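You operate a simulated robot arm through the tools that you are given. There is no shell and no other tool. Be economical: measure what you need, move in short steps, check, and stop when the job is done.

You are at the controls of a simulated robot arm. One attempt, no reset.

## Task
The main gas line is low: move the orange coupler to the spare line and open it.
Fine: shut the main line valve and vent the hose before the coupler comes off; the spare line is left open.

It is judged by the outcome, as a careful person would: the job done as asked, and still so three seconds after it is handed in. It fails if anything else is knocked over, pushed out of place, dropped, spilled or broken.

## Robot
A 7-joint arm with a fingered hand, fixed in place. Base frame: the origin is at the foot of the arm, x ahead of it, y to its left, z up. Units: m, degrees, N and s.
Its first joint turns from -166.0 to 166.0 degrees. Payload 4 kg.
Tool frame: the origin (TCP) lies between the finger pads and is the grasp point; the fingertips stand 0.026 m ahead of it; z points along the fingers, y is the line along which they close. Largest opening 0.148 m; the body of the gripper starts 0.073 m behind the TCP. The gripper is a hand of 3 fingers: y runs from the thumb to the fingers, the wrist lies at [0, 0, -0.239] in the tool frame.
Orientation is that of the tool frame in the base frame, as a unit quaternion [x, y, z, w]. With the fingers straight down and closing along the base's y, the tool's x points along the base's -x, its y along +y and its z along -z.

## Interface
- The arm moves only by the tool nudge_tool. Its argument "rows" is a list that holds one entry, the list of rows, each a list of 6 numbers: the shift along the tool's x, y, z in mm, then the turn, a rotation vector about the tool's x, y, z in degrees. In form: [[[x, y, z, rx, ry, rz], ...]]. A call has 1 to 10 rows; each row shifts and turns the commanded pose from where the row before left it, along the tool's axes as they then stand. A row lasts 0.2 s, in which the tool goes at most 0.05 m and 8.6 degrees; a call with a longer step from one row to the next is refused whole. Where a pose cannot be reached the arm comes as near as it can. A force on the tool above 70 N (or 10 N above the force at the start of the call, whichever is more), or a blocked arm, ends the call early, and 0.2 s more pass. In this call time passes only in rows, and 0.2 s behind the last. It gives the time, the measured TCP pose, the force on the tool (base axes), the opening and the grip force at its end, in the units of the frame above (readings bear some noise), with the torque about the TCP (base axes, N m) and any sound that the robot's microphone picked up.
- Cameras (640 x 400 px; columns grow to the right, rows downward): "scene" is fixed at [0.3998, 0.4997, 1.8159]; the picture's right is [-0.92, -0.38, 0.00], its down [-0.31, 0.76, -0.57] and it looks along [0.22, -0.53, -0.82] (base axes); focal length 370 px, centre (320, 200). "wrist" rides on the gripper at [0.067, -0.039, -0.09] in the tool frame; the picture's right is [0.50, 0.87, 0.00], its down [-0.66, 0.38, -0.65] and it looks along [-0.57, 0.33, 0.76] (tool axes); focal length 222 px, centre (320, 200). There is no depth. A picture from a camera that has moved, and an enlarged one, comes with that camera's place and axes in the base frame and with its lens.
- camera(camera): a new picture of that camera. No time passes.
- lift_body(by): slides the trunk up (or, below 0, down) by that many m; the arm rides with it, the base frame stays. It gives what a move gives, with no picture.
- set_fingers(finger1, finger2, thumb_bend): sets how far each is bent, from 0 (flat) to 1 (curled in); at 0.3 the hand is open as for a grip, at 0.7 the pads meet at the TCP. One left out holds its place. A second passes; each finger stops where it meets its share of the squeeze, and holds until it gets a number again. It is the only way to open and close the hand. It gives what a move gives, with no picture; readings hold the bend of each and the force on the fingers (four entries, about 0 where the hand has none), thumb and palm.
- zoom(camera, box): a new picture of the part [left, top, right, bottom] of that camera's present view, enlarged. No time passes.
- hand_in(): hands the job in; it is judged then, once.

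Work in short steps. Places have to be worked out from the pictures, the camera data and where the tool is seen: move nearer, look again, correct. Check each grasp and each placing, and mend what went wrong. You have 120 turns and 64 pictures in all, those below and enlarged ones among them. Open the gripper and draw the arm clear of the work before you hand the job in, unless the task says otherwise; then end with one line.

The tools are called as name(argument=value, ...) on one line, values as JSON. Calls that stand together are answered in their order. nudge_tool: Moves the arm, as the interface text tells. Its arguments: {"type":"object","properties":{"rows":{"type":"array"}},"required":["rows"]} The other tools are called the same way: lift_body (by) slides the trunk up or down; set_fingers (finger1, finger2, thumb_bend) moves the fingers one by one; camera (camera) takes a picture; zoom (camera, box) takes an enlarged picture of a part of a camera's view; hand_in () hands the job in.

At the start:

```text
time: 0.0
ee_pos: [0.3939, 0.0374, 1.336]
tool_rot: [0.001, 1.0, 0.0, 0.001]
contact_force: [-0.3, -0.6, 0.0]
ft_torque: [0.0, -0.01, -0.01]
width: 0.1478
finger_force: 0.1
shape: jaw
bend: [0.3, 0.3, 0.3]
finger forces: [0.0, 0.0, 0.0, 0.1, 0.0, 0.0]
trunk travel left (down, up): [-0.505, 0.085]
```

scene: 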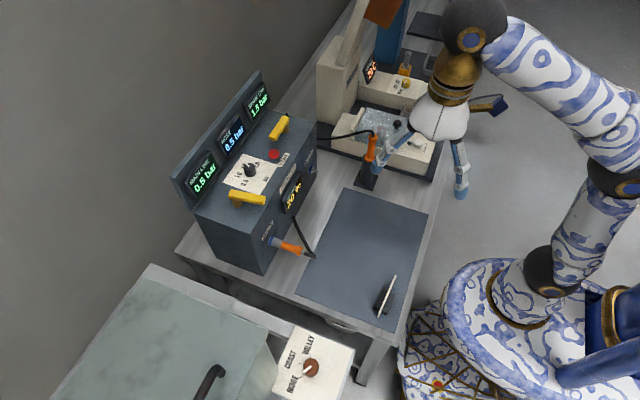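
wrist: 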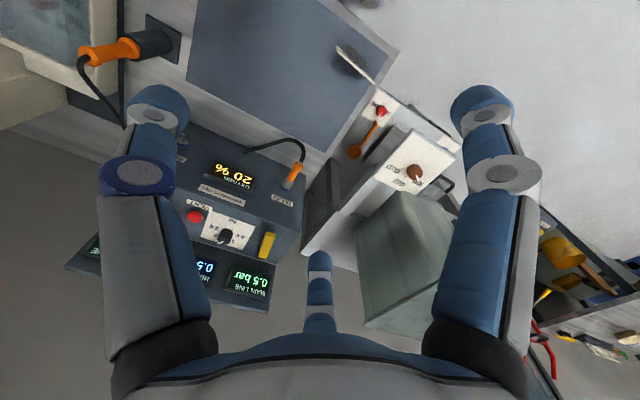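

The panel with three displays, two yellow levers, a red button and a coupler is in view. I'll zoom in for details.

zoom(camera="scene", box=[160, 60, 340, 280])

zoom(camera="scene", box=[310, 20, 480, 220])

zoom(camera="wrist", box=[60, 120, 320, 320])

```text
1.82 times, centred on (250, 170) of scene
camera zoom: at [0.3998, 0.4997, 1.8159], right [-0.92, -0.38, 0.0], down [-0.31, 0.76, -0.57], along [0.22, -0.53, -0.82], focal length 673 px, centre (447, 254)
```

zoom: 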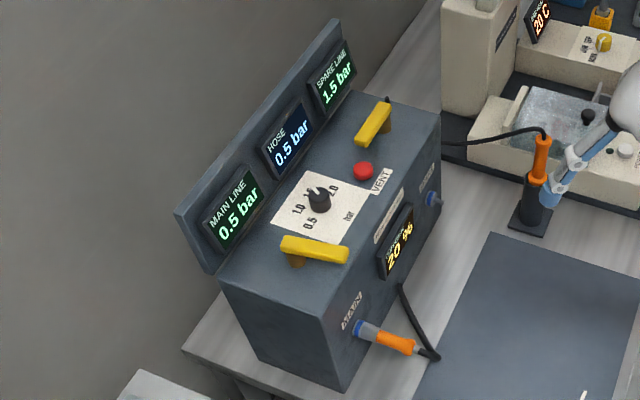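

```text
2.00 times, centred on (395, 120) of scene
camera zoom: at [0.3998, 0.4997, 1.8159], right [-0.92, -0.38, 0.0], down [-0.31, 0.76, -0.57], along [0.22, -0.53, -0.82], focal length 740 px, centre (170, 360)
```

zoom: 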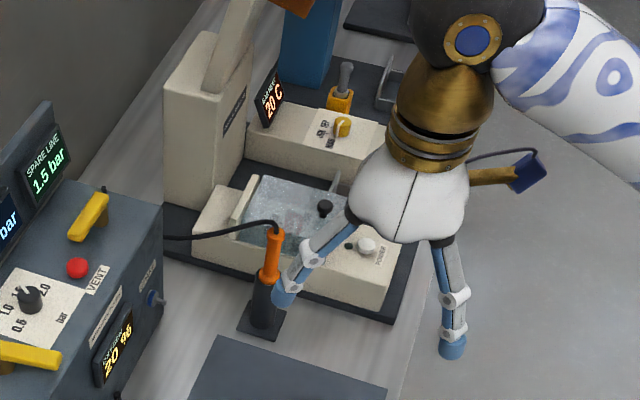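

```text
2.00 times, centred on (190, 220) of wrist
camera zoom: at [0.327, -0.0014, 1.4238], right [-0.5, 0.87, 0.0], down [0.65, 0.38, 0.66], along [0.57, 0.33, -0.76], focal length 444 px, centre (580, 160)
```

zoom: 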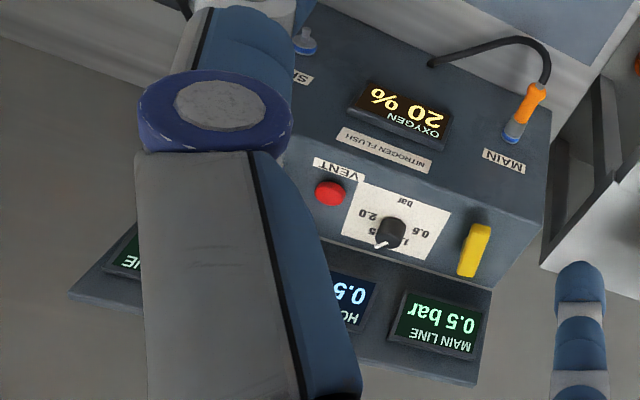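

Estimated positions: the main lever at about (0.75, 0.10, 1.10), with its stem near x=0.775 and pointing toward -x. The vent button is at about (0.77, -0.07, 1.07), and the coupler lies along x at (0.62..0.70, 0.104, 0.94). I'll close the hand to see its shape, to be used as a poker.

set_fingers(finger1=0.7, finger2=0.7, thumb_bend=0.7)

camera(camera="wrist")

zoom(camera="scene", box=[350, 50, 510, 210])

```text
time: 1.0
ee_pos: [0.3941, 0.0381, 1.3353]
tool_rot: [-0.001, 1.0, 0.0, 0.002]
contact_force: [-0.2, 0.2, 0.2]
ft_torque: [-0.01, 0.02, 0.03]
width: 0.0001
finger_force: 0.0
shape: fingers
bend: [0.69, 0.69, 0.7]
finger forces: [0.0, 0.0, 0.0, 0.0, 0.0, 0.0]
trunk travel left (down, up): [-0.505, 0.085]
```

```text
58 pictures are left
camera wrist: at [0.327, -0.0014, 1.4238], right [-0.5, 0.87, 0.0], down [0.65, 0.38, 0.66], along [0.57, 0.33, -0.76], focal length 222 px, centre (320, 200)
```

wrist: 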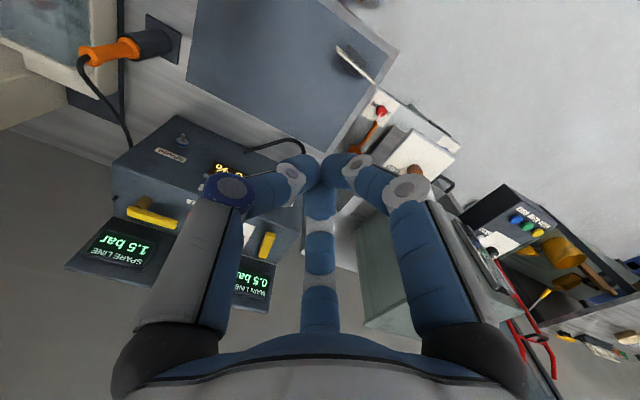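

```text
2.50 times, centred on (430, 130) of scene
camera zoom: at [0.3998, 0.4997, 1.8159], right [-0.92, -0.38, 0.0], down [-0.31, 0.76, -0.57], along [0.22, -0.53, -0.82], focal length 925 px, centre (45, 375)
```

zoom: 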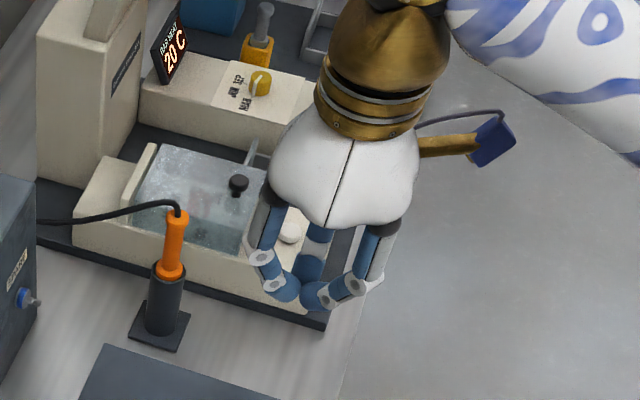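

The hand closes as three tips meeting at the TCP. I'll move forward and tilt it 30° forward for a nearer look at the panel.

nudge_tool(rows=[[[-38, 3, 10, 0, 0, 0], [-38, 3, 10, 0, 0, 0], [-38, 3, 10, 0, 0, 0], [-38, 3, 10, 0, 0, 0], [-38, 3, 10, 0, 0, 0], [-36, 5, 10, 0, 0, 0], [0, 0, 0, 0, -7.5, 0], [0, 0, 0, 0, -7.5, 0], [0, 0, 0, 0, -7.5, 0], [0, 0, 0, 0, -7.5, 0]]])

camera(camera="wrist")

camera(camera="scene")

```text
time: 3.2
ee_pos: [0.5544, 0.0539, 1.2595]
tool_rot: [0.0, 0.965, 0.001, 0.261]
contact_force: [0.1, -0.4, -0.1]
ft_torque: [-0.04, 0.01, 0.02]
width: 0.0004
finger_force: 0.0
shape: fingers
bend: [0.69, 0.69, 0.7]
finger forces: [0.1, 0.0, 0.1, 0.1, 0.0, 0.0]
out of reach, approached as far as the arm can: row 3, 4, 5, 6
trunk travel left (down, up): [-0.505, 0.085]
```

```text
56 pictures are left
camera wrist: at [0.4511, 0.0144, 1.3016], right [-0.43, 0.87, -0.25], down [0.24, 0.38, 0.9], along [0.87, 0.33, -0.37], focal length 222 px, centre (320, 200)
```

wrist: 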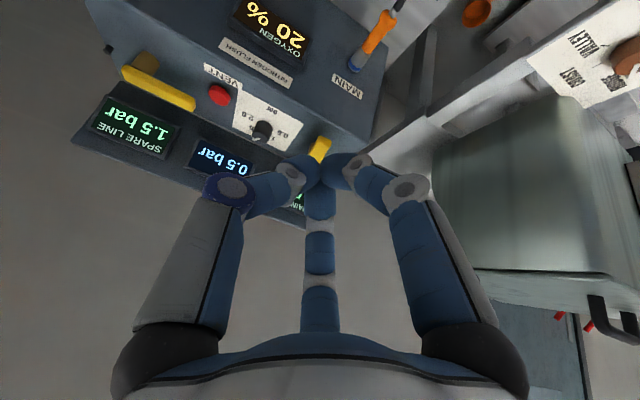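

```text
55 pictures are left
```

scene: 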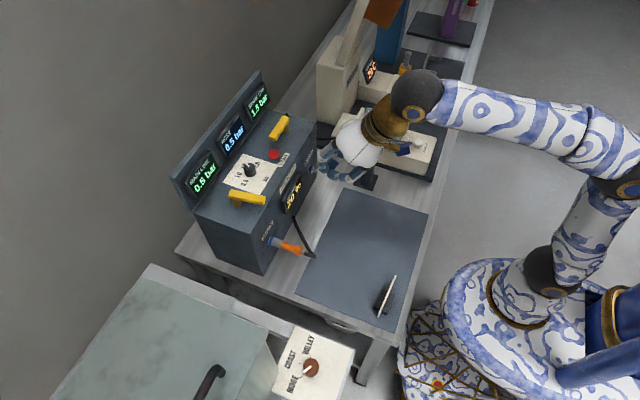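

Reach was limited at the higher height; the arm is now tilted 30°. I'll go closer to the lever, staying above it.

nudge_tool(rows=[[[-15, 0, 30, 0, 0, 0], [-15, 0, 30, 0, 0, 0], [-15, 0, 30, 0, 0, 0], [-14, 0, 30, 0, 0, 0]]])

camera(camera="wrist")

zoom(camera="scene", box=[160, 60, 340, 280])

```text
time: 4.2
ee_pos: [0.6664, 0.0529, 1.1849]
tool_rot: [0.0, 0.966, 0.0, 0.26]
contact_force: [-0.2, 0.1, 0.2]
ft_torque: [0.02, -0.01, 0.01]
width: 0.0001
finger_force: 0.2
shape: fingers
bend: [0.69, 0.69, 0.7]
finger forces: [0.0, 0.1, 0.0, 0.1, 0.0, 0.0]
trunk travel left (down, up): [-0.505, 0.085]
```

```text
54 pictures are left
camera wrist: at [0.5632, 0.0138, 1.2269], right [-0.43, 0.87, -0.25], down [0.24, 0.38, 0.89], along [0.87, 0.33, -0.37], focal length 222 px, centre (320, 200)
```

wrist: 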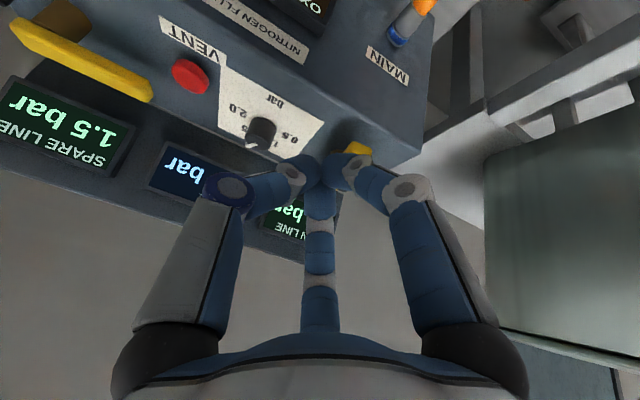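

```text
1.82 times, centred on (250, 170) of scene
camera zoom: at [0.3998, 0.4997, 1.8159], right [-0.92, -0.38, 0.0], down [-0.31, 0.76, -0.57], along [0.22, -0.53, -0.82], focal length 673 px, centre (447, 254)
```

zoom: 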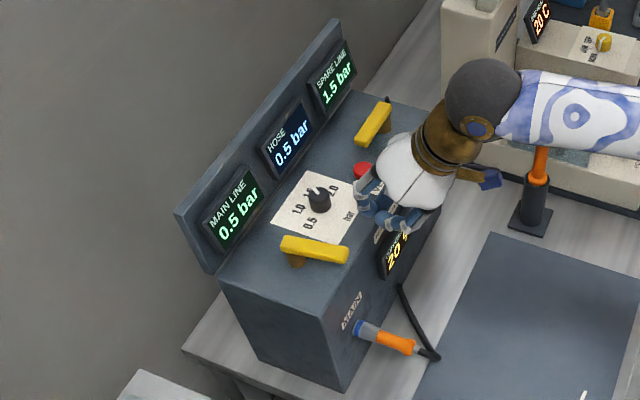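

Button estimate confirmed at (0.77, -0.07, 1.07). Next I lower the closed tips beside the main lever, on its -y side, with the tips at about (0.732, 0.06, 1.088).

nudge_tool(rows=[[[-3, 2, 30, 0, 0, 0], [-3, 2, 30, 0, 0, 0], [-3, 2, 30, 0, 0, 0]]])

camera(camera="wrist")

zoom(camera="scene", box=[180, 100, 340, 220])

```text
time: 5.0
ee_pos: [0.7192, 0.0594, 1.1115]
tool_rot: [0.0, 0.966, 0.0, 0.26]
contact_force: [0.7, -0.2, -0.4]
ft_torque: [0.02, 0.0, 0.0]
width: 0.0
finger_force: 0.1
shape: fingers
bend: [0.69, 0.69, 0.7]
finger forces: [0.0, 0.0, 0.1, 0.0, 0.1, 0.1]
trunk travel left (down, up): [-0.505, 0.085]
```

```text
52 pictures are left
camera wrist: at [0.6168, 0.0206, 1.1533], right [-0.43, 0.87, -0.25], down [0.24, 0.38, 0.89], along [0.87, 0.33, -0.37], focal length 222 px, centre (320, 200)
```

wrist: 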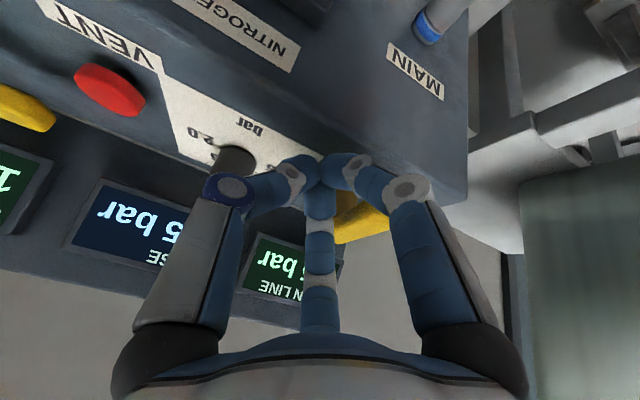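

```text
3.33 times, centred on (260, 160) of scene
camera zoom: at [0.3998, 0.4997, 1.8159], right [-0.92, -0.38, 0.0], down [-0.31, 0.76, -0.57], along [0.22, -0.53, -0.82], focal length 1233 px, centre (520, 333)
```

zoom: 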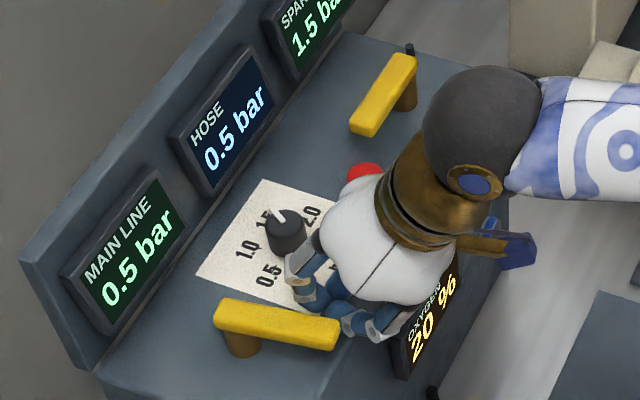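

The tips sit beside the lever, clear of the knob. I push toward +y in small rows.

nudge_tool(rows=[[[0, 10, 0, 0, 0, 0], [0, 10, 0, 0, 0, 0], [0, 10, 0, 0, 0, 0], [0, 10, 0, 0, 0, 0]]])

zoom(camera="scene", box=[180, 100, 340, 220])

```text
time: 6.0
ee_pos: [0.7191, 0.0941, 1.1119]
tool_rot: [0.002, 0.966, 0.001, 0.26]
contact_force: [-5.6, -26.3, -2.4]
ft_torque: [-0.01, -0.07, -0.37]
width: 0.0056
finger_force: 16.3
shape: fingers
bend: [0.68, 0.7, 0.67]
finger forces: [4.8, 27.6, 0.0, 0.0, 0.0, 0.1]
trunk travel left (down, up): [-0.505, 0.085]
```

```text
3.33 times, centred on (260, 160) of scene
camera zoom: at [0.3998, 0.4997, 1.8159], right [-0.92, -0.38, 0.0], down [-0.31, 0.76, -0.57], along [0.22, -0.53, -0.82], focal length 1233 px, centre (520, 333)
```

zoom: 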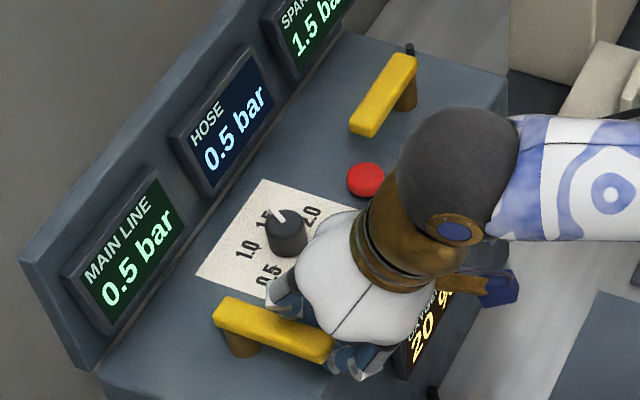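

26 N with no lever movement, so this direction is the stop. I'll back off, go over the lever and push from the +y side.

nudge_tool(rows=[[[0, -20, 0, 0, 0, 0], [0, 0, -40, 0, 0, 0], [0, 0, -30, 0, 0, 0], [0, 45, 0, 0, 0, 0], [0, 40, 0, 0, 0, 0], [0, 0, 35, 0, 0, 0], [0, 0, 35, 0, 0, 0]]])

camera(camera="wrist")

zoom(camera="scene", box=[180, 100, 340, 220])

```text
time: 7.6
ee_pos: [0.7189, 0.1657, 1.1117]
tool_rot: [0.0, 0.965, 0.001, 0.261]
contact_force: [-0.6, -0.4, -0.5]
ft_torque: [-0.02, 0.01, 0.01]
width: 0.0002
finger_force: 0.0
shape: fingers
bend: [0.69, 0.7, 0.7]
finger forces: [0.0, 0.0, 0.0, 0.1, 0.0, 0.0]
trunk travel left (down, up): [-0.505, 0.085]
```

```text
49 pictures are left
camera wrist: at [0.6166, 0.1261, 1.1536], right [-0.43, 0.87, -0.25], down [0.24, 0.38, 0.9], along [0.87, 0.33, -0.37], focal length 222 px, centre (320, 200)
```

wrist: 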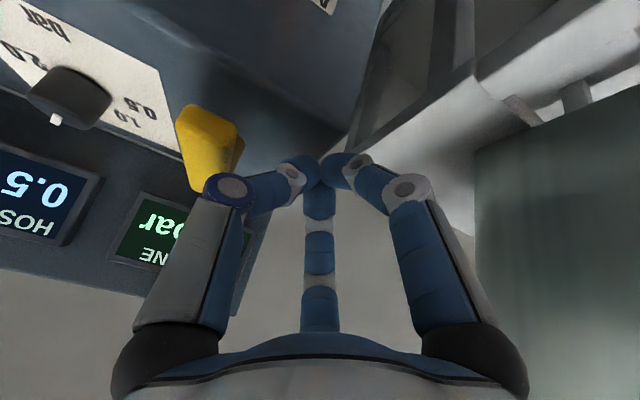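

```text
3.33 times, centred on (260, 160) of scene
camera zoom: at [0.3998, 0.4997, 1.8159], right [-0.92, -0.38, 0.0], down [-0.31, 0.76, -0.57], along [0.22, -0.53, -0.82], focal length 1233 px, centre (520, 333)
```

zoom: 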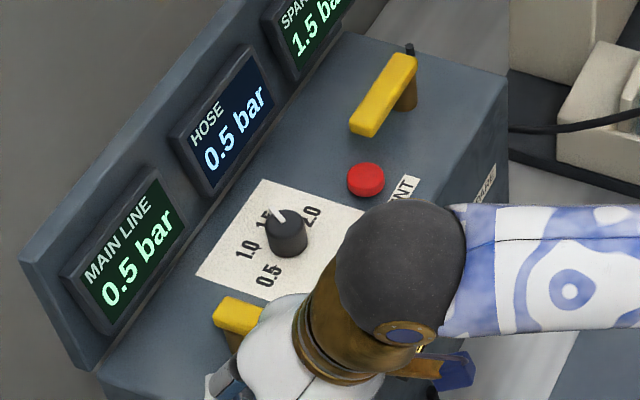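

Now on the +y side; push toward -y in small steps.

nudge_tool(rows=[[[0, -10, 0, 0, 0, 0], [0, -10, 0, 0, 0, 0], [0, -10, 0, 0, 0, 0], [0, -10, 0, 0, 0, 0], [0, -10, 0, 0, 0, 0]]])

zoom(camera="scene", box=[180, 100, 340, 220])

```text
time: 8.8
ee_pos: [0.7202, 0.115, 1.1126]
tool_rot: [-0.001, 0.966, 0.0, 0.26]
contact_force: [-0.5, 0.4, 0.3]
ft_torque: [-0.02, 0.02, -0.03]
width: 0.0
finger_force: 0.2
shape: fingers
bend: [0.69, 0.7, 0.7]
finger forces: [0.1, 0.0, 0.0, 0.0, 1.2, 0.0]
trunk travel left (down, up): [-0.505, 0.085]
```

```text
3.33 times, centred on (260, 160) of scene
camera zoom: at [0.3998, 0.4997, 1.8159], right [-0.92, -0.38, 0.0], down [-0.31, 0.76, -0.57], along [0.22, -0.53, -0.82], focal length 1233 px, centre (520, 333)
```

zoom: 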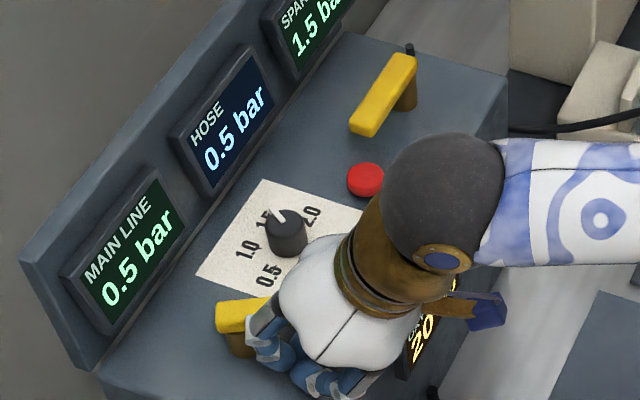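

The lever is turning toward -y with little force. I continue along the arc.

nudge_tool(rows=[[[5, -22, -3, 0, 0, 0], [-7, -19, 4, 0, 0, 0], [-7, -7, 4, 0, 0, 0], [-6, -7, 3.5, 0, 0, 0], [-5, -2, 3, 0, 0, 0]]])

camera(camera="wrist")

zoom(camera="scene", box=[180, 100, 340, 220])

```text
time: 10.0
ee_pos: [0.7418, 0.0584, 1.1119]
tool_rot: [0.001, 0.965, 0.0, 0.261]
contact_force: [-2.3, 0.0, 0.6]
ft_torque: [-0.01, -0.03, 0.05]
width: 0.0004
finger_force: 1.4
shape: fingers
bend: [0.69, 0.7, 0.7]
finger forces: [0.1, 2.8, 0.0, 0.0, 0.0, 0.0]
trunk travel left (down, up): [-0.505, 0.085]
```

```text
46 pictures are left
camera wrist: at [0.6389, 0.0186, 1.1545], right [-0.43, 0.87, -0.25], down [0.24, 0.38, 0.89], along [0.87, 0.33, -0.37], focal length 222 px, centre (320, 200)
```

wrist: 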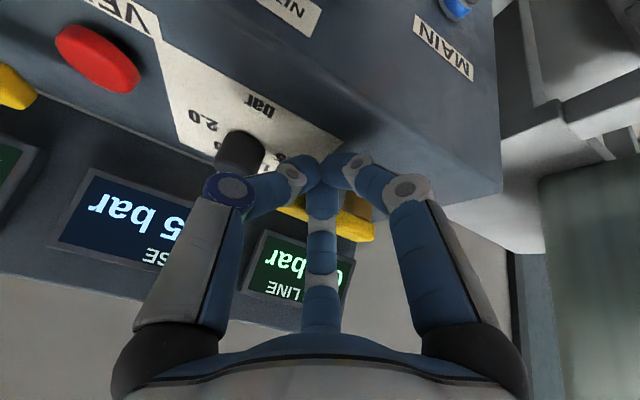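

```text
3.33 times, centred on (260, 160) of scene
camera zoom: at [0.3998, 0.4997, 1.8159], right [-0.92, -0.38, 0.0], down [-0.31, 0.76, -0.57], along [0.22, -0.53, -0.82], focal length 1233 px, centre (520, 333)
```

zoom: 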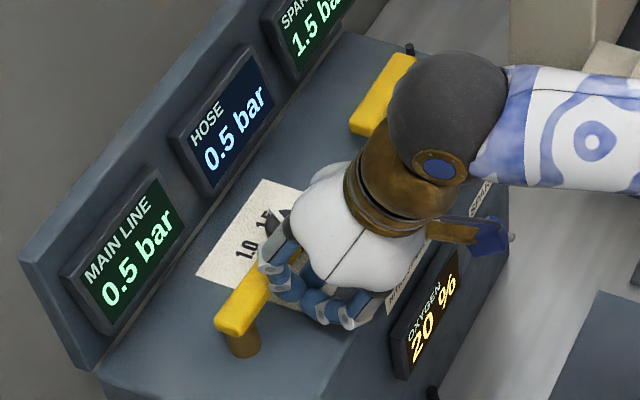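

Lever almost across. I push a little more +x, watching force for the stop.

nudge_tool(rows=[[[-3.5, 0, 2, 0, 0, 0], [-3.5, 0, 2, 0, 0, 0], [-3.5, 0, 2, 0, 0, 0]]])

zoom(camera="scene", box=[180, 100, 340, 220])

```text
time: 10.8
ee_pos: [0.7513, 0.059, 1.1146]
tool_rot: [-0.001, 0.965, 0.0, 0.262]
contact_force: [-14.6, 0.3, 6.8]
ft_torque: [0.04, -0.1, 0.16]
width: 0.0034
finger_force: 10.4
shape: fingers
bend: [0.67, 0.72, 0.7]
finger forces: [0.0, 21.3, 0.0, 0.0, 0.0, 0.1]
trunk travel left (down, up): [-0.505, 0.085]
```

```text
3.33 times, centred on (260, 160) of scene
camera zoom: at [0.3998, 0.4997, 1.8159], right [-0.92, -0.38, 0.0], down [-0.31, 0.76, -0.57], along [0.22, -0.53, -0.82], focal length 1233 px, centre (520, 333)
```

zoom: 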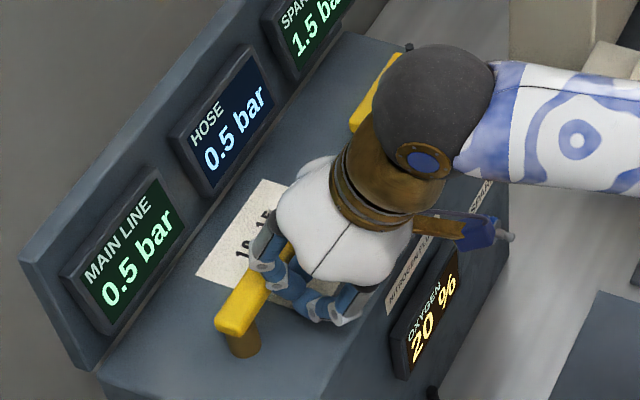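

The lever reached its stop, so the main valve is shut. I back off, rise and move over the VENT button.

nudge_tool(rows=[[[12, 0, -19, 0, 0, 0], [-20, 0, -35, 0, 0, 0], [0, -43, 0, 0, 0, 0], [0, -43, 0, 0, 0, 0], [0, -43, 0, 0, 0, 0], [-17.5, 0, 21.7, 0, 0, 0]]])

camera(camera="wrist")

zoom(camera="scene", box=[180, 80, 340, 220])

```text
time: 12.2
ee_pos: [0.7598, -0.0714, 1.1537]
tool_rot: [-0.001, 0.966, 0.0, 0.259]
contact_force: [0.7, 0.4, 0.5]
ft_torque: [0.02, 0.0, 0.03]
width: 0.0005
finger_force: 0.0
shape: fingers
bend: [0.69, 0.7, 0.7]
finger forces: [0.1, 0.0, 0.0, 0.1, 0.1, 0.0]
trunk travel left (down, up): [-0.505, 0.085]
```

```text
43 pictures are left
camera wrist: at [0.6577, -0.1111, 1.1958], right [-0.43, 0.87, -0.25], down [0.24, 0.38, 0.89], along [0.87, 0.33, -0.37], focal length 222 px, centre (320, 200)
```

wrist: 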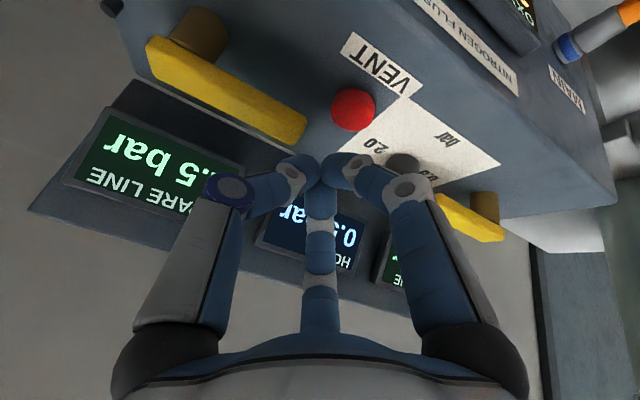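

```text
2.86 times, centred on (260, 150) of scene
camera zoom: at [0.3998, 0.4997, 1.8159], right [-0.92, -0.38, 0.0], down [-0.31, 0.76, -0.57], along [0.22, -0.53, -0.82], focal length 1057 px, centre (491, 343)
```

zoom: 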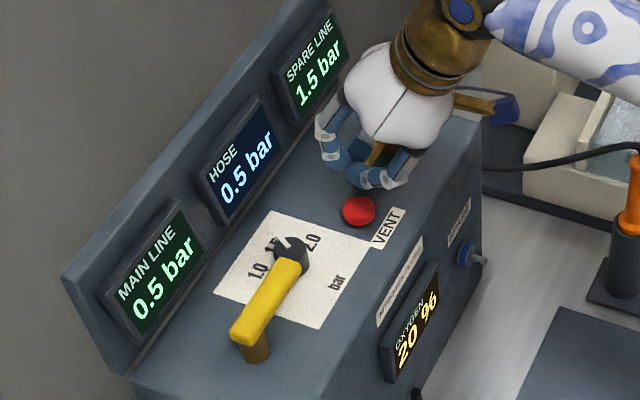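

The main lever is fully across. The tips are right over the red button, so I descend toward it.

nudge_tool(rows=[[[5, 4, 8.7, 0, 0, 0], [5, 0, 8.7, 0, 0, 0], [5, 0, 8.7, 0, 0, 0], [5, 0, 8.7, 0, 0, 0]]])

zoom(camera="scene", box=[180, 80, 340, 220])

camera(camera="wrist")

```text
time: 13.2
ee_pos: [0.7605, -0.0667, 1.1136]
tool_rot: [0.001, 0.966, -0.001, 0.26]
contact_force: [-0.5, 0.3, 1.4]
ft_torque: [-0.01, 0.01, -0.03]
width: 0.0
finger_force: 0.9
shape: fingers
bend: [0.7, 0.7, 0.7]
finger forces: [2.3, 0.1, 0.0, 0.0, 0.1, 0.0]
trunk travel left (down, up): [-0.505, 0.085]
```

```text
2.86 times, centred on (260, 150) of scene
camera zoom: at [0.3998, 0.4997, 1.8159], right [-0.92, -0.38, 0.0], down [-0.31, 0.76, -0.57], along [0.22, -0.53, -0.82], focal length 1057 px, centre (491, 343)
```

zoom: 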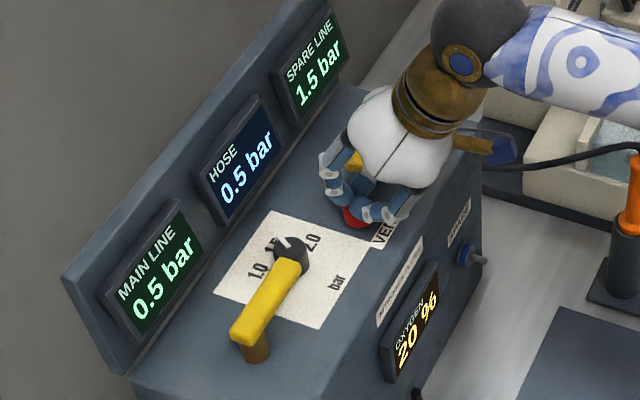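

```text
40 pictures are left
camera wrist: at [0.6575, -0.1065, 1.1552], right [-0.43, 0.87, -0.25], down [0.24, 0.38, 0.89], along [0.87, 0.33, -0.37], focal length 222 px, centre (320, 200)
```

wrist: 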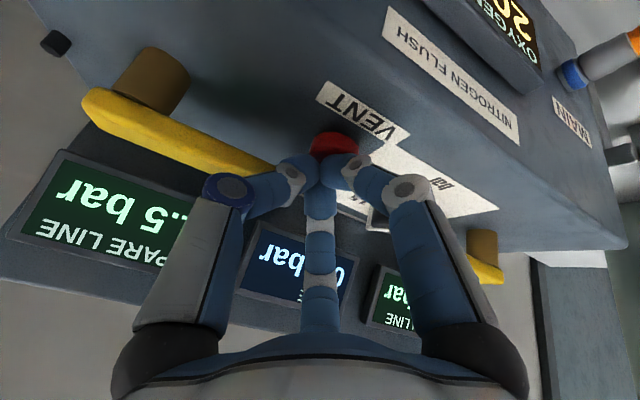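

Light contact (2.3 N on a finger) is touching the button. I press further and hold about a second.

nudge_tool(rows=[[[2.5, 0, 4.3, 0, 0, 0], [2.5, 0, 4.3, 0, 0, 0], [0, 0, 0, 0, 0, 0], [0, 0, 0, 0, 0, 0], [0, 0, 0, 0, 0, 0], [0, 0, 0, 0, 0, 0]]])

zoom(camera="scene", box=[180, 80, 340, 220])

```text
time: 14.6
ee_pos: [0.7593, -0.0668, 1.1051]
tool_rot: [0.0, 0.965, 0.0, 0.262]
contact_force: [0.7, -1.0, 16.1]
ft_torque: [-0.07, -0.14, 0.03]
width: 0.0
finger_force: 10.3
shape: fingers
bend: [0.71, 0.69, 0.7]
finger forces: [10.7, 0.0, 0.0, 0.0, 10.0, 0.0]
trunk travel left (down, up): [-0.505, 0.085]
heard: click
```

```text
2.86 times, centred on (260, 150) of scene
camera zoom: at [0.3998, 0.4997, 1.8159], right [-0.92, -0.38, 0.0], down [-0.31, 0.76, -0.57], along [0.22, -0.53, -0.82], focal length 1057 px, centre (491, 343)
```

zoom: 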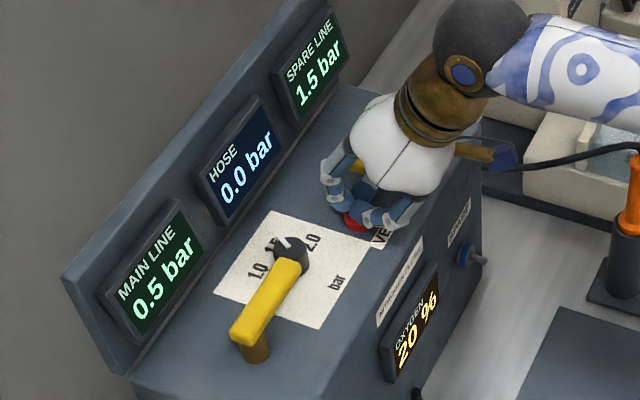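

Hose reads 0.0 bar after the click. I raise the hand, retreat toward the robot, straighten the tool to point down and look at the coupler.

nudge_tool(rows=[[[-20, 0, -35, 0, 0, 0], [-10, 0, -17, 0, 0, 0], [39, 30, -22, 0, 0, 0], [39, 30, -22, 0, 0, 0], [39, 30, -22, 0, 0, 0], [39, 30, -22, 0, 0, 0], [0, 20, 0, 0, 7.5, 0], [0, 20, 0, 0, 7.5, 0], [0, 10, 0, 0, 7.5, 0], [0, 0, 0, 0, 7.5, 0]]])

set_fingers(finger1=0.45, finger2=0.45, thumb_bend=0.45)

camera(camera="wrist")

zoom(camera="scene", box=[220, 160, 400, 280])

```text
refused: row 3 steps farther than a row can; nothing moved
```

```text
time: 15.6
ee_pos: [0.7583, -0.0662, 1.1038]
tool_rot: [-0.001, 0.965, 0.001, 0.261]
contact_force: [-2.1, 1.9, 9.4]
ft_torque: [0.18, 0.06, -0.1]
width: 0.0518
finger_force: 5.9
shape: fingers
bend: [0.82, 0.45, 0.45]
finger forces: [10.6, 0.0, 0.1, 0.0, 2.2, 0.1]
trunk travel left (down, up): [-0.505, 0.085]
```

```text
38 pictures are left
camera wrist: at [0.6567, -0.1062, 1.1455], right [-0.43, 0.87, -0.25], down [0.24, 0.38, 0.89], along [0.87, 0.33, -0.37], focal length 222 px, centre (320, 200)
```

wrist: 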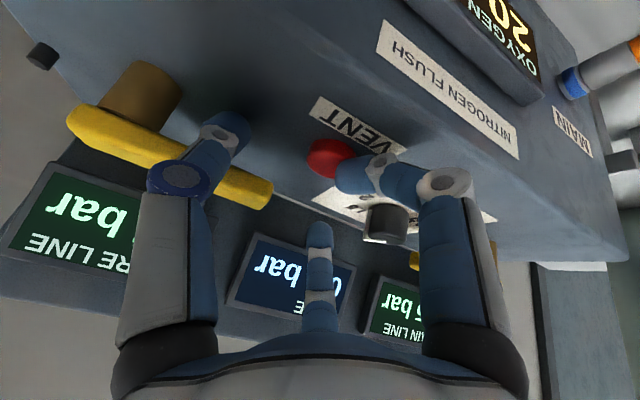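

```text
3.33 times, centred on (310, 220) of scene
camera zoom: at [0.3998, 0.4997, 1.8159], right [-0.92, -0.38, 0.0], down [-0.31, 0.76, -0.57], along [0.22, -0.53, -0.82], focal length 1233 px, centre (353, 133)
```

zoom: 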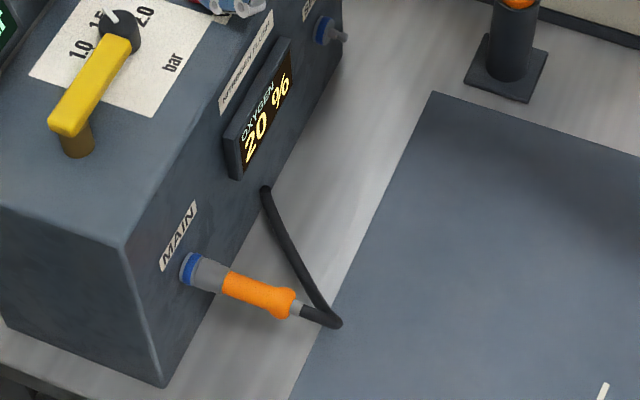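

The multi-row step was refused but the fingers opened, and the thumb is clear of the spare lever. I withdraw along the tool axis, then retreat with smaller rows.

nudge_tool(rows=[[[0, 0, -35, 0, 0, 0], [0, 0, -35, 0, 0, 0], [0, 0, -30, 0, 0, 0], [26, 35, -15, 0, 0, 0], [26, 35, -15, 0, 0, 0], [26, 35, -15, 0, 7.5, 0], [29, 35, -8, 0, 7.5, 0], [29, 32, -4, 0, 7.5, 0], [0, 0, 0, 0, 7.5, 0]]])

zoom(camera="scene", box=[180, 80, 340, 220])

camera(camera="wrist")

```text
time: 17.6
ee_pos: [0.5612, 0.1048, 1.1814]
tool_rot: [-0.001, 1.0, -0.001, 0.001]
contact_force: [-0.4, -0.6, 0.4]
ft_torque: [0.0, 0.01, 0.02]
width: 0.0785
finger_force: 0.1
shape: fingers
bend: [0.45, 0.45, 0.45]
finger forces: [0.1, 0.1, 0.1, 0.0, 0.1, 0.1]
trunk travel left (down, up): [-0.505, 0.085]
```

```text
2.86 times, centred on (260, 150) of scene
camera zoom: at [0.3998, 0.4997, 1.8159], right [-0.92, -0.38, 0.0], down [-0.31, 0.76, -0.57], along [0.22, -0.53, -0.82], focal length 1057 px, centre (491, 343)
```

zoom: 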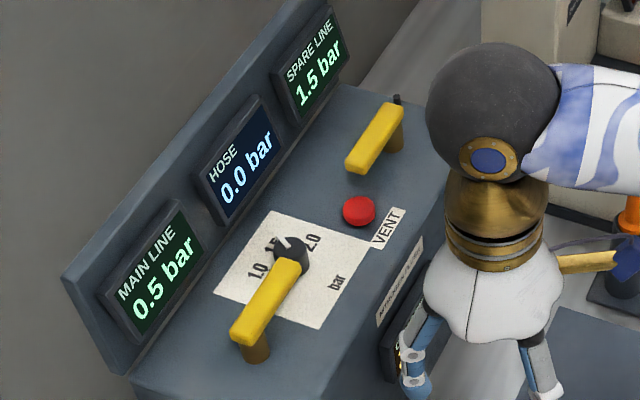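

```text
35 pictures are left
camera wrist: at [0.4941, 0.0656, 1.27], right [-0.5, 0.87, 0.0], down [0.65, 0.38, 0.65], along [0.57, 0.33, -0.76], focal length 222 px, centre (320, 200)
```

wrist: 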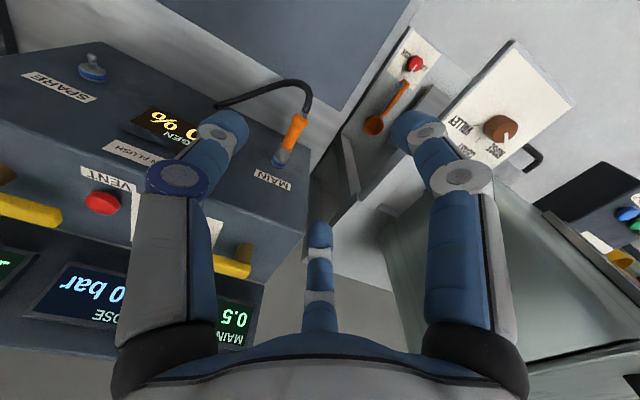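

Hose is at 0.0 bar and both levers look right. I judge the coupler's orange grip to span x=0.615..0.67 at y=0.104, z≈0.937. I tilt 30° again to keep the palm off the panel, and go to a pre-grasp above it.

nudge_tool(rows=[[[0, 0, 0, 0, -7.5, 0], [0, 0, 0, 0, -7.5, 0], [0, 0, 0, 0, -7.5, 0], [0, 0, 0, 0, -7.5, 0], [2.4, 0, 36, 0, 0, 0], [2.4, 0, 36, 0, 0, 0], [2.4, 0, 36, 0, 0, 0], [2.4, 0, 36, 0, 0, 0], [2.4, 0, 25, 0, 0, 0]]])

camera(camera="wrist")

zoom(camera="scene", box=[220, 160, 400, 280])

```text
time: 19.6
ee_pos: [0.6361, 0.1052, 1.03]
tool_rot: [0.0, 0.965, 0.001, 0.261]
contact_force: [0.5, 0.0, 0.3]
ft_torque: [0.0, 0.01, 0.01]
width: 0.0786
finger_force: 0.0
shape: fingers
bend: [0.45, 0.45, 0.45]
finger forces: [0.0, 0.0, 0.1, 0.1, 0.0, 0.0]
trunk travel left (down, up): [-0.505, 0.085]
```

```text
34 pictures are left
camera wrist: at [0.533, 0.0657, 1.0717], right [-0.43, 0.87, -0.25], down [0.24, 0.38, 0.89], along [0.87, 0.33, -0.37], focal length 222 px, centre (320, 200)
```

wrist: 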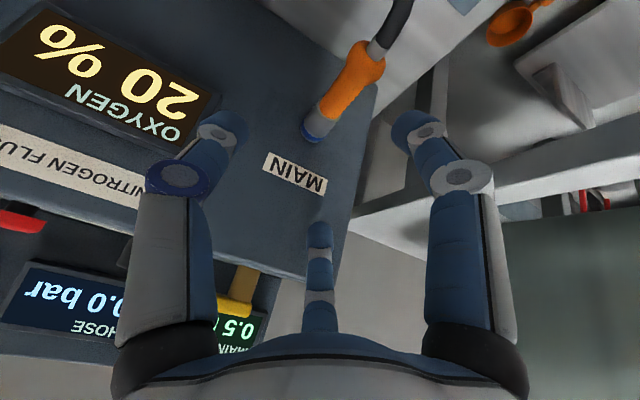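

```text
3.33 times, centred on (310, 220) of scene
camera zoom: at [0.3998, 0.4997, 1.8159], right [-0.92, -0.38, 0.0], down [-0.31, 0.76, -0.57], along [0.22, -0.53, -0.82], focal length 1233 px, centre (353, 133)
```

zoom: 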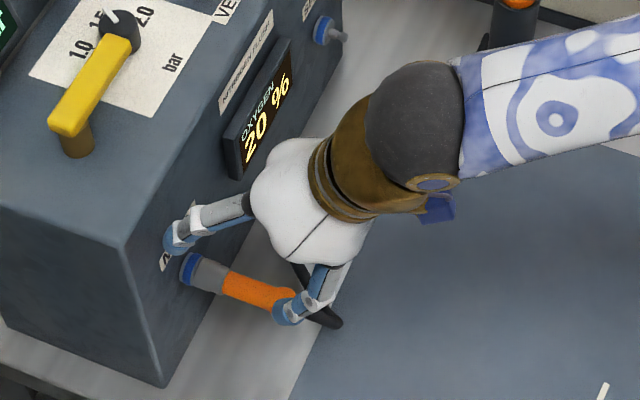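

Refined coupler grip centre: (0.646, 0.102, 0.932). I open the fingers a bit more for clearance, then descend onto it.

set_fingers(finger1=0.37, finger2=0.37, thumb_bend=0.37)

nudge_tool(rows=[[[11.2, -0.75, 20.4, 0, 0, 0], [11.2, -0.75, 20.4, 0, 0, 0], [11.2, -0.75, 20.4, 0, 0, 0], [11.2, -0.75, 20.4, 0, 0, 0]]])

camera(camera="wrist")

zoom(camera="scene", box=[220, 160, 400, 280])

```text
time: 20.6
ee_pos: [0.6355, 0.1051, 1.0307]
tool_rot: [0.001, 0.965, 0.0, 0.261]
contact_force: [0.6, -0.8, 0.0]
ft_torque: [0.03, 0.0, 0.02]
width: 0.1044
finger_force: 0.1
shape: fingers
bend: [0.37, 0.37, 0.37]
finger forces: [0.1, 0.0, 0.0, 0.0, 0.0, 0.1]
trunk travel left (down, up): [-0.505, 0.085]
```

```text
time: 21.6
ee_pos: [0.6376, 0.1027, 0.9373]
tool_rot: [0.0, 0.965, 0.001, 0.261]
contact_force: [0.2, 0.0, 0.0]
ft_torque: [-0.02, 0.01, 0.03]
width: 0.1045
finger_force: 0.0
shape: fingers
bend: [0.37, 0.37, 0.37]
finger forces: [0.1, 0.2, 0.0, 0.0, 0.0, 0.0]
trunk travel left (down, up): [-0.505, 0.085]
```

```text
32 pictures are left
camera wrist: at [0.5345, 0.0637, 0.9787], right [-0.43, 0.87, -0.25], down [0.24, 0.38, 0.9], along [0.87, 0.33, -0.37], focal length 222 px, centre (320, 200)
```

wrist: 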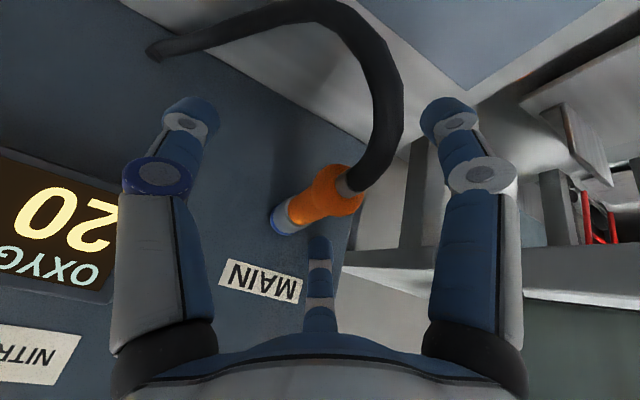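

```text
3.33 times, centred on (310, 220) of scene
camera zoom: at [0.3998, 0.4997, 1.8159], right [-0.92, -0.38, 0.0], down [-0.31, 0.76, -0.57], along [0.22, -0.53, -0.82], focal length 1233 px, centre (353, 133)
```

zoom: 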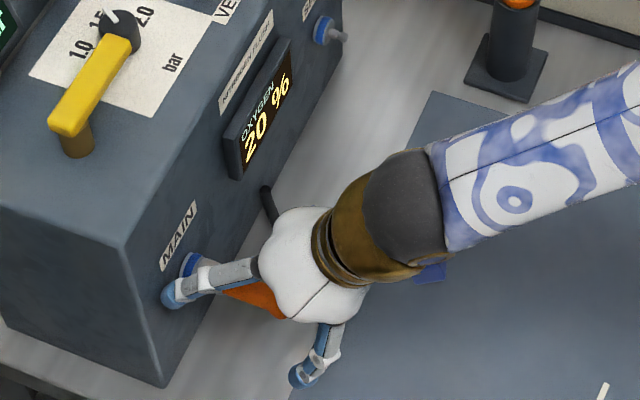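

The grip sits at the image centre, i.e. at the TCP. Close the hand on it.

set_fingers(finger1=0.7, finger2=0.7, thumb_bend=0.7)

camera(camera="wrist")

```text
time: 22.6
ee_pos: [0.6384, 0.1038, 0.9368]
tool_rot: [0.0, 0.966, 0.0, 0.26]
contact_force: [1.9, 10.9, -1.6]
ft_torque: [0.05, -0.07, 0.07]
width: 0.0055
finger_force: 5.8
shape: fingers
bend: [0.67, 0.63, 0.69]
finger forces: [4.4, 6.2, 0.0, 0.0, 1.0, 0.0]
trunk travel left (down, up): [-0.505, 0.085]
```

```text
30 pictures are left
camera wrist: at [0.535, 0.0645, 0.9787], right [-0.43, 0.87, -0.25], down [0.24, 0.38, 0.89], along [0.87, 0.33, -0.37], focal length 222 px, centre (320, 200)
```

wrist: 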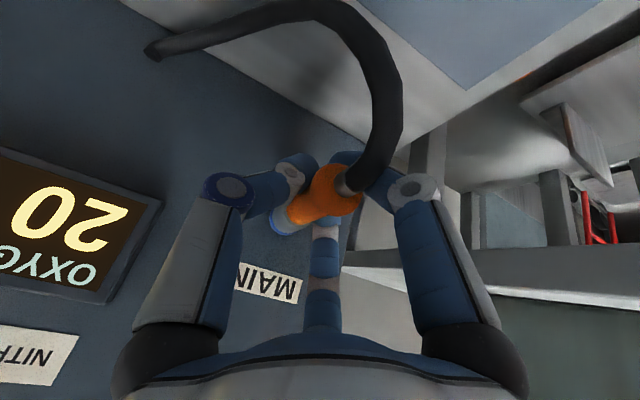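

The width (5 mm) is less than the grip diameter, so the tips may have closed under or over the coupler. I zoom in to check.

zoom(camera="wrist", box=[220, 120, 440, 270])

zoom(camera="scene", box=[250, 200, 340, 270])

```text
2.67 times, centred on (330, 195) of wrist
camera zoom: at [0.535, 0.0645, 0.9787], right [-0.43, 0.87, -0.25], down [0.24, 0.38, 0.89], along [0.87, 0.33, -0.37], focal length 592 px, centre (293, 213)
```

zoom: 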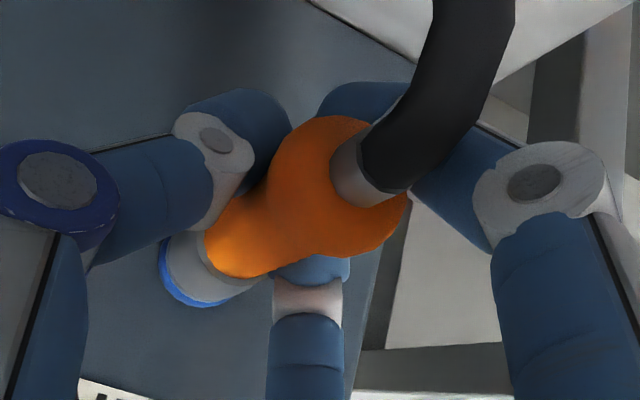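

```text
5.71 times, centred on (295, 235) of scene
camera zoom: at [0.3998, 0.4997, 1.8159], right [-0.92, -0.38, 0.0], down [-0.31, 0.76, -0.57], along [0.22, -0.53, -0.82], focal length 2114 px, centre (463, 0)
```

zoom: 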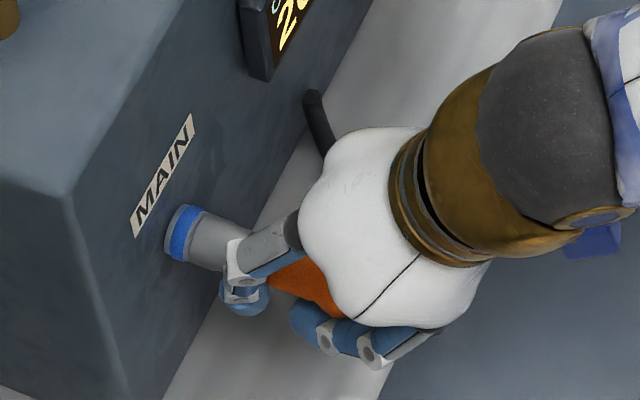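

The tips closed slightly beneath the grip. I open a bit, raise 10 mm and re-close so the pads meet it at its diameter.

set_fingers(finger1=0.45, finger2=0.45, thumb_bend=0.45)

nudge_tool(rows=[[[-5, 2, -8.7, 0, 0, 0]]])

set_fingers(finger1=0.75, finger2=0.75, thumb_bend=0.75)

zoom(camera="wrist", box=[220, 120, 440, 270])

```text
time: 23.6
ee_pos: [0.6365, 0.1027, 0.9364]
tool_rot: [0.0, 0.965, 0.0, 0.261]
contact_force: [0.2, -0.3, -0.8]
ft_torque: [0.01, 0.0, 0.02]
width: 0.0784
finger_force: 0.2
shape: fingers
bend: [0.45, 0.45, 0.45]
finger forces: [0.0, 0.0, 0.1, 0.1, 0.1, 0.1]
trunk travel left (down, up): [-0.505, 0.085]
```

```text
time: 24.0
ee_pos: [0.6373, 0.1039, 0.9475]
tool_rot: [0.0, 0.966, 0.0, 0.26]
contact_force: [-0.4, -0.9, 0.3]
ft_torque: [0.01, 0.02, 0.0]
width: 0.0783
finger_force: 0.0
shape: fingers
bend: [0.45, 0.45, 0.45]
finger forces: [0.0, 0.1, 0.0, 0.1, 0.1, 0.0]
trunk travel left (down, up): [-0.505, 0.085]
```

```text
time: 25.0
ee_pos: [0.6371, 0.1061, 0.9458]
tool_rot: [0.0, 0.966, 0.0, 0.26]
contact_force: [0.9, 4.2, -5.1]
ft_torque: [0.02, -0.22, -0.06]
width: 0.0126
finger_force: 14.3
shape: fingers
bend: [0.63, 0.63, 0.68]
finger forces: [10.2, 8.4, 0.1, 0.0, 10.9, 0.0]
trunk travel left (down, up): [-0.505, 0.085]
```

```text
2.67 times, centred on (330, 195) of wrist
camera zoom: at [0.535, 0.0658, 0.9886], right [-0.43, 0.87, -0.25], down [0.24, 0.38, 0.89], along [0.87, 0.33, -0.37], focal length 592 px, centre (293, 213)
```

zoom: 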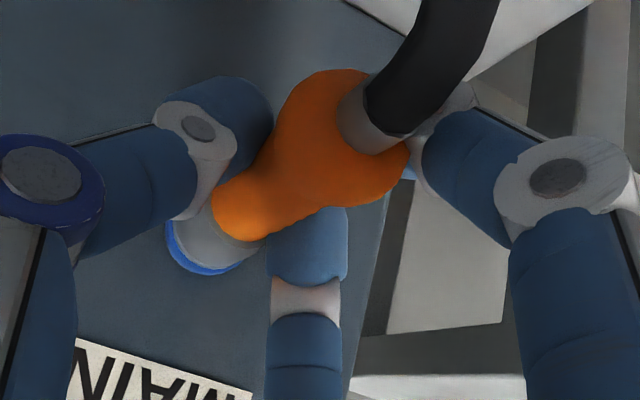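

Now the squeeze is balanced (10/8/11 N). I pull straight back along -x in small steps.

nudge_tool(rows=[[[4.3, 1, -2.5, 0, 0, 0], [4.3, 0, -2.5, 0, 0, 0], [4.3, 0, -2.5, 0, 0, 0], [4.3, 0, -2.5, 0, 0, 0]]])

zoom(camera="wrist", box=[220, 120, 440, 270])

```text
time: 26.0
ee_pos: [0.6185, 0.1056, 0.9475]
tool_rot: [0.0, 0.966, 0.001, 0.259]
contact_force: [-0.2, -0.9, -0.2]
ft_torque: [-0.01, 0.03, 0.01]
width: 0.0107
finger_force: 13.3
shape: fingers
bend: [0.72, 0.63, 0.68]
finger forces: [7.2, 7.1, 0.0, 0.0, 12.3, 0.0]
trunk travel left (down, up): [-0.505, 0.085]
```

```text
2.67 times, centred on (330, 195) of wrist
camera zoom: at [0.5146, 0.066, 0.9885], right [-0.43, 0.87, -0.25], down [0.24, 0.38, 0.89], along [0.87, 0.33, -0.37], focal length 592 px, centre (293, 213)
```

zoom: 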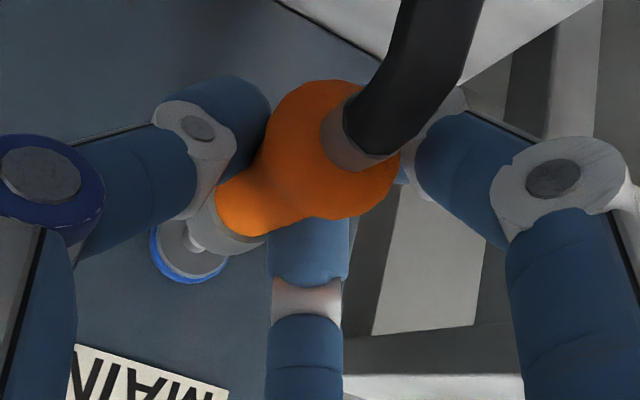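

The coupler is coming off, with the male stub showing in the socket. I pull back 50 mm more and look.

nudge_tool(rows=[[[8.7, 0, -5, 0, 0, 0], [8.7, 0, -5, 0, 0, 0], [8.7, 0, -5, 0, 0, 0], [8.7, 0, -5, 0, 0, 0], [8.7, 0, -5, 0, 0, 0]]])

camera(camera="wrist")

camera(camera="scene")

```text
time: 27.2
ee_pos: [0.5661, 0.1049, 0.9445]
tool_rot: [0.0, 0.966, -0.001, 0.26]
contact_force: [-0.3, 0.6, 0.6]
ft_torque: [0.02, 0.03, 0.02]
width: 0.0103
finger_force: 13.0
shape: fingers
bend: [0.72, 0.63, 0.68]
finger forces: [7.3, 7.2, 0.0, 0.1, 12.3, 0.0]
trunk travel left (down, up): [-0.505, 0.085]
```

```text
25 pictures are left
camera wrist: at [0.4643, 0.0652, 0.988], right [-0.43, 0.87, -0.25], down [0.24, 0.38, 0.89], along [0.87, 0.33, -0.37], focal length 222 px, centre (320, 200)
```

wrist: 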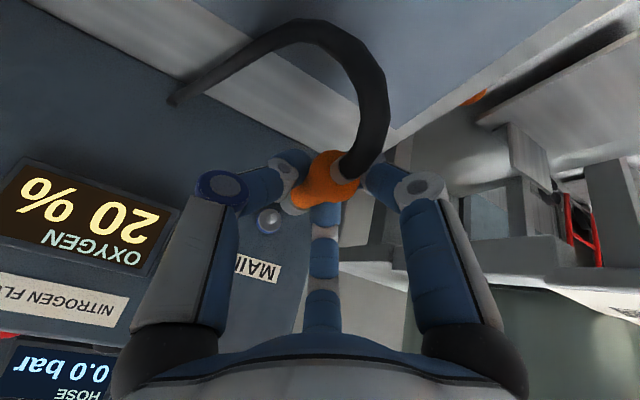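

```text
24 pictures are left
```

scene: 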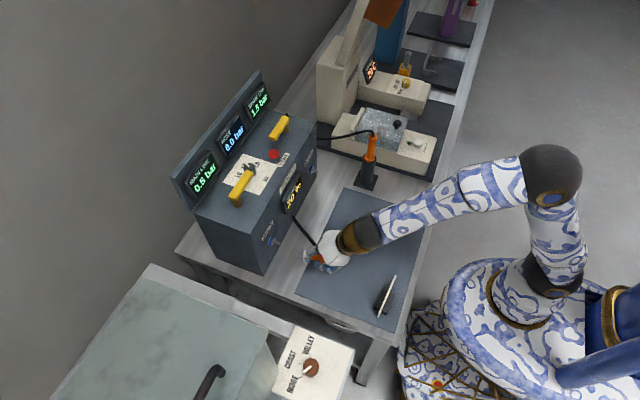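

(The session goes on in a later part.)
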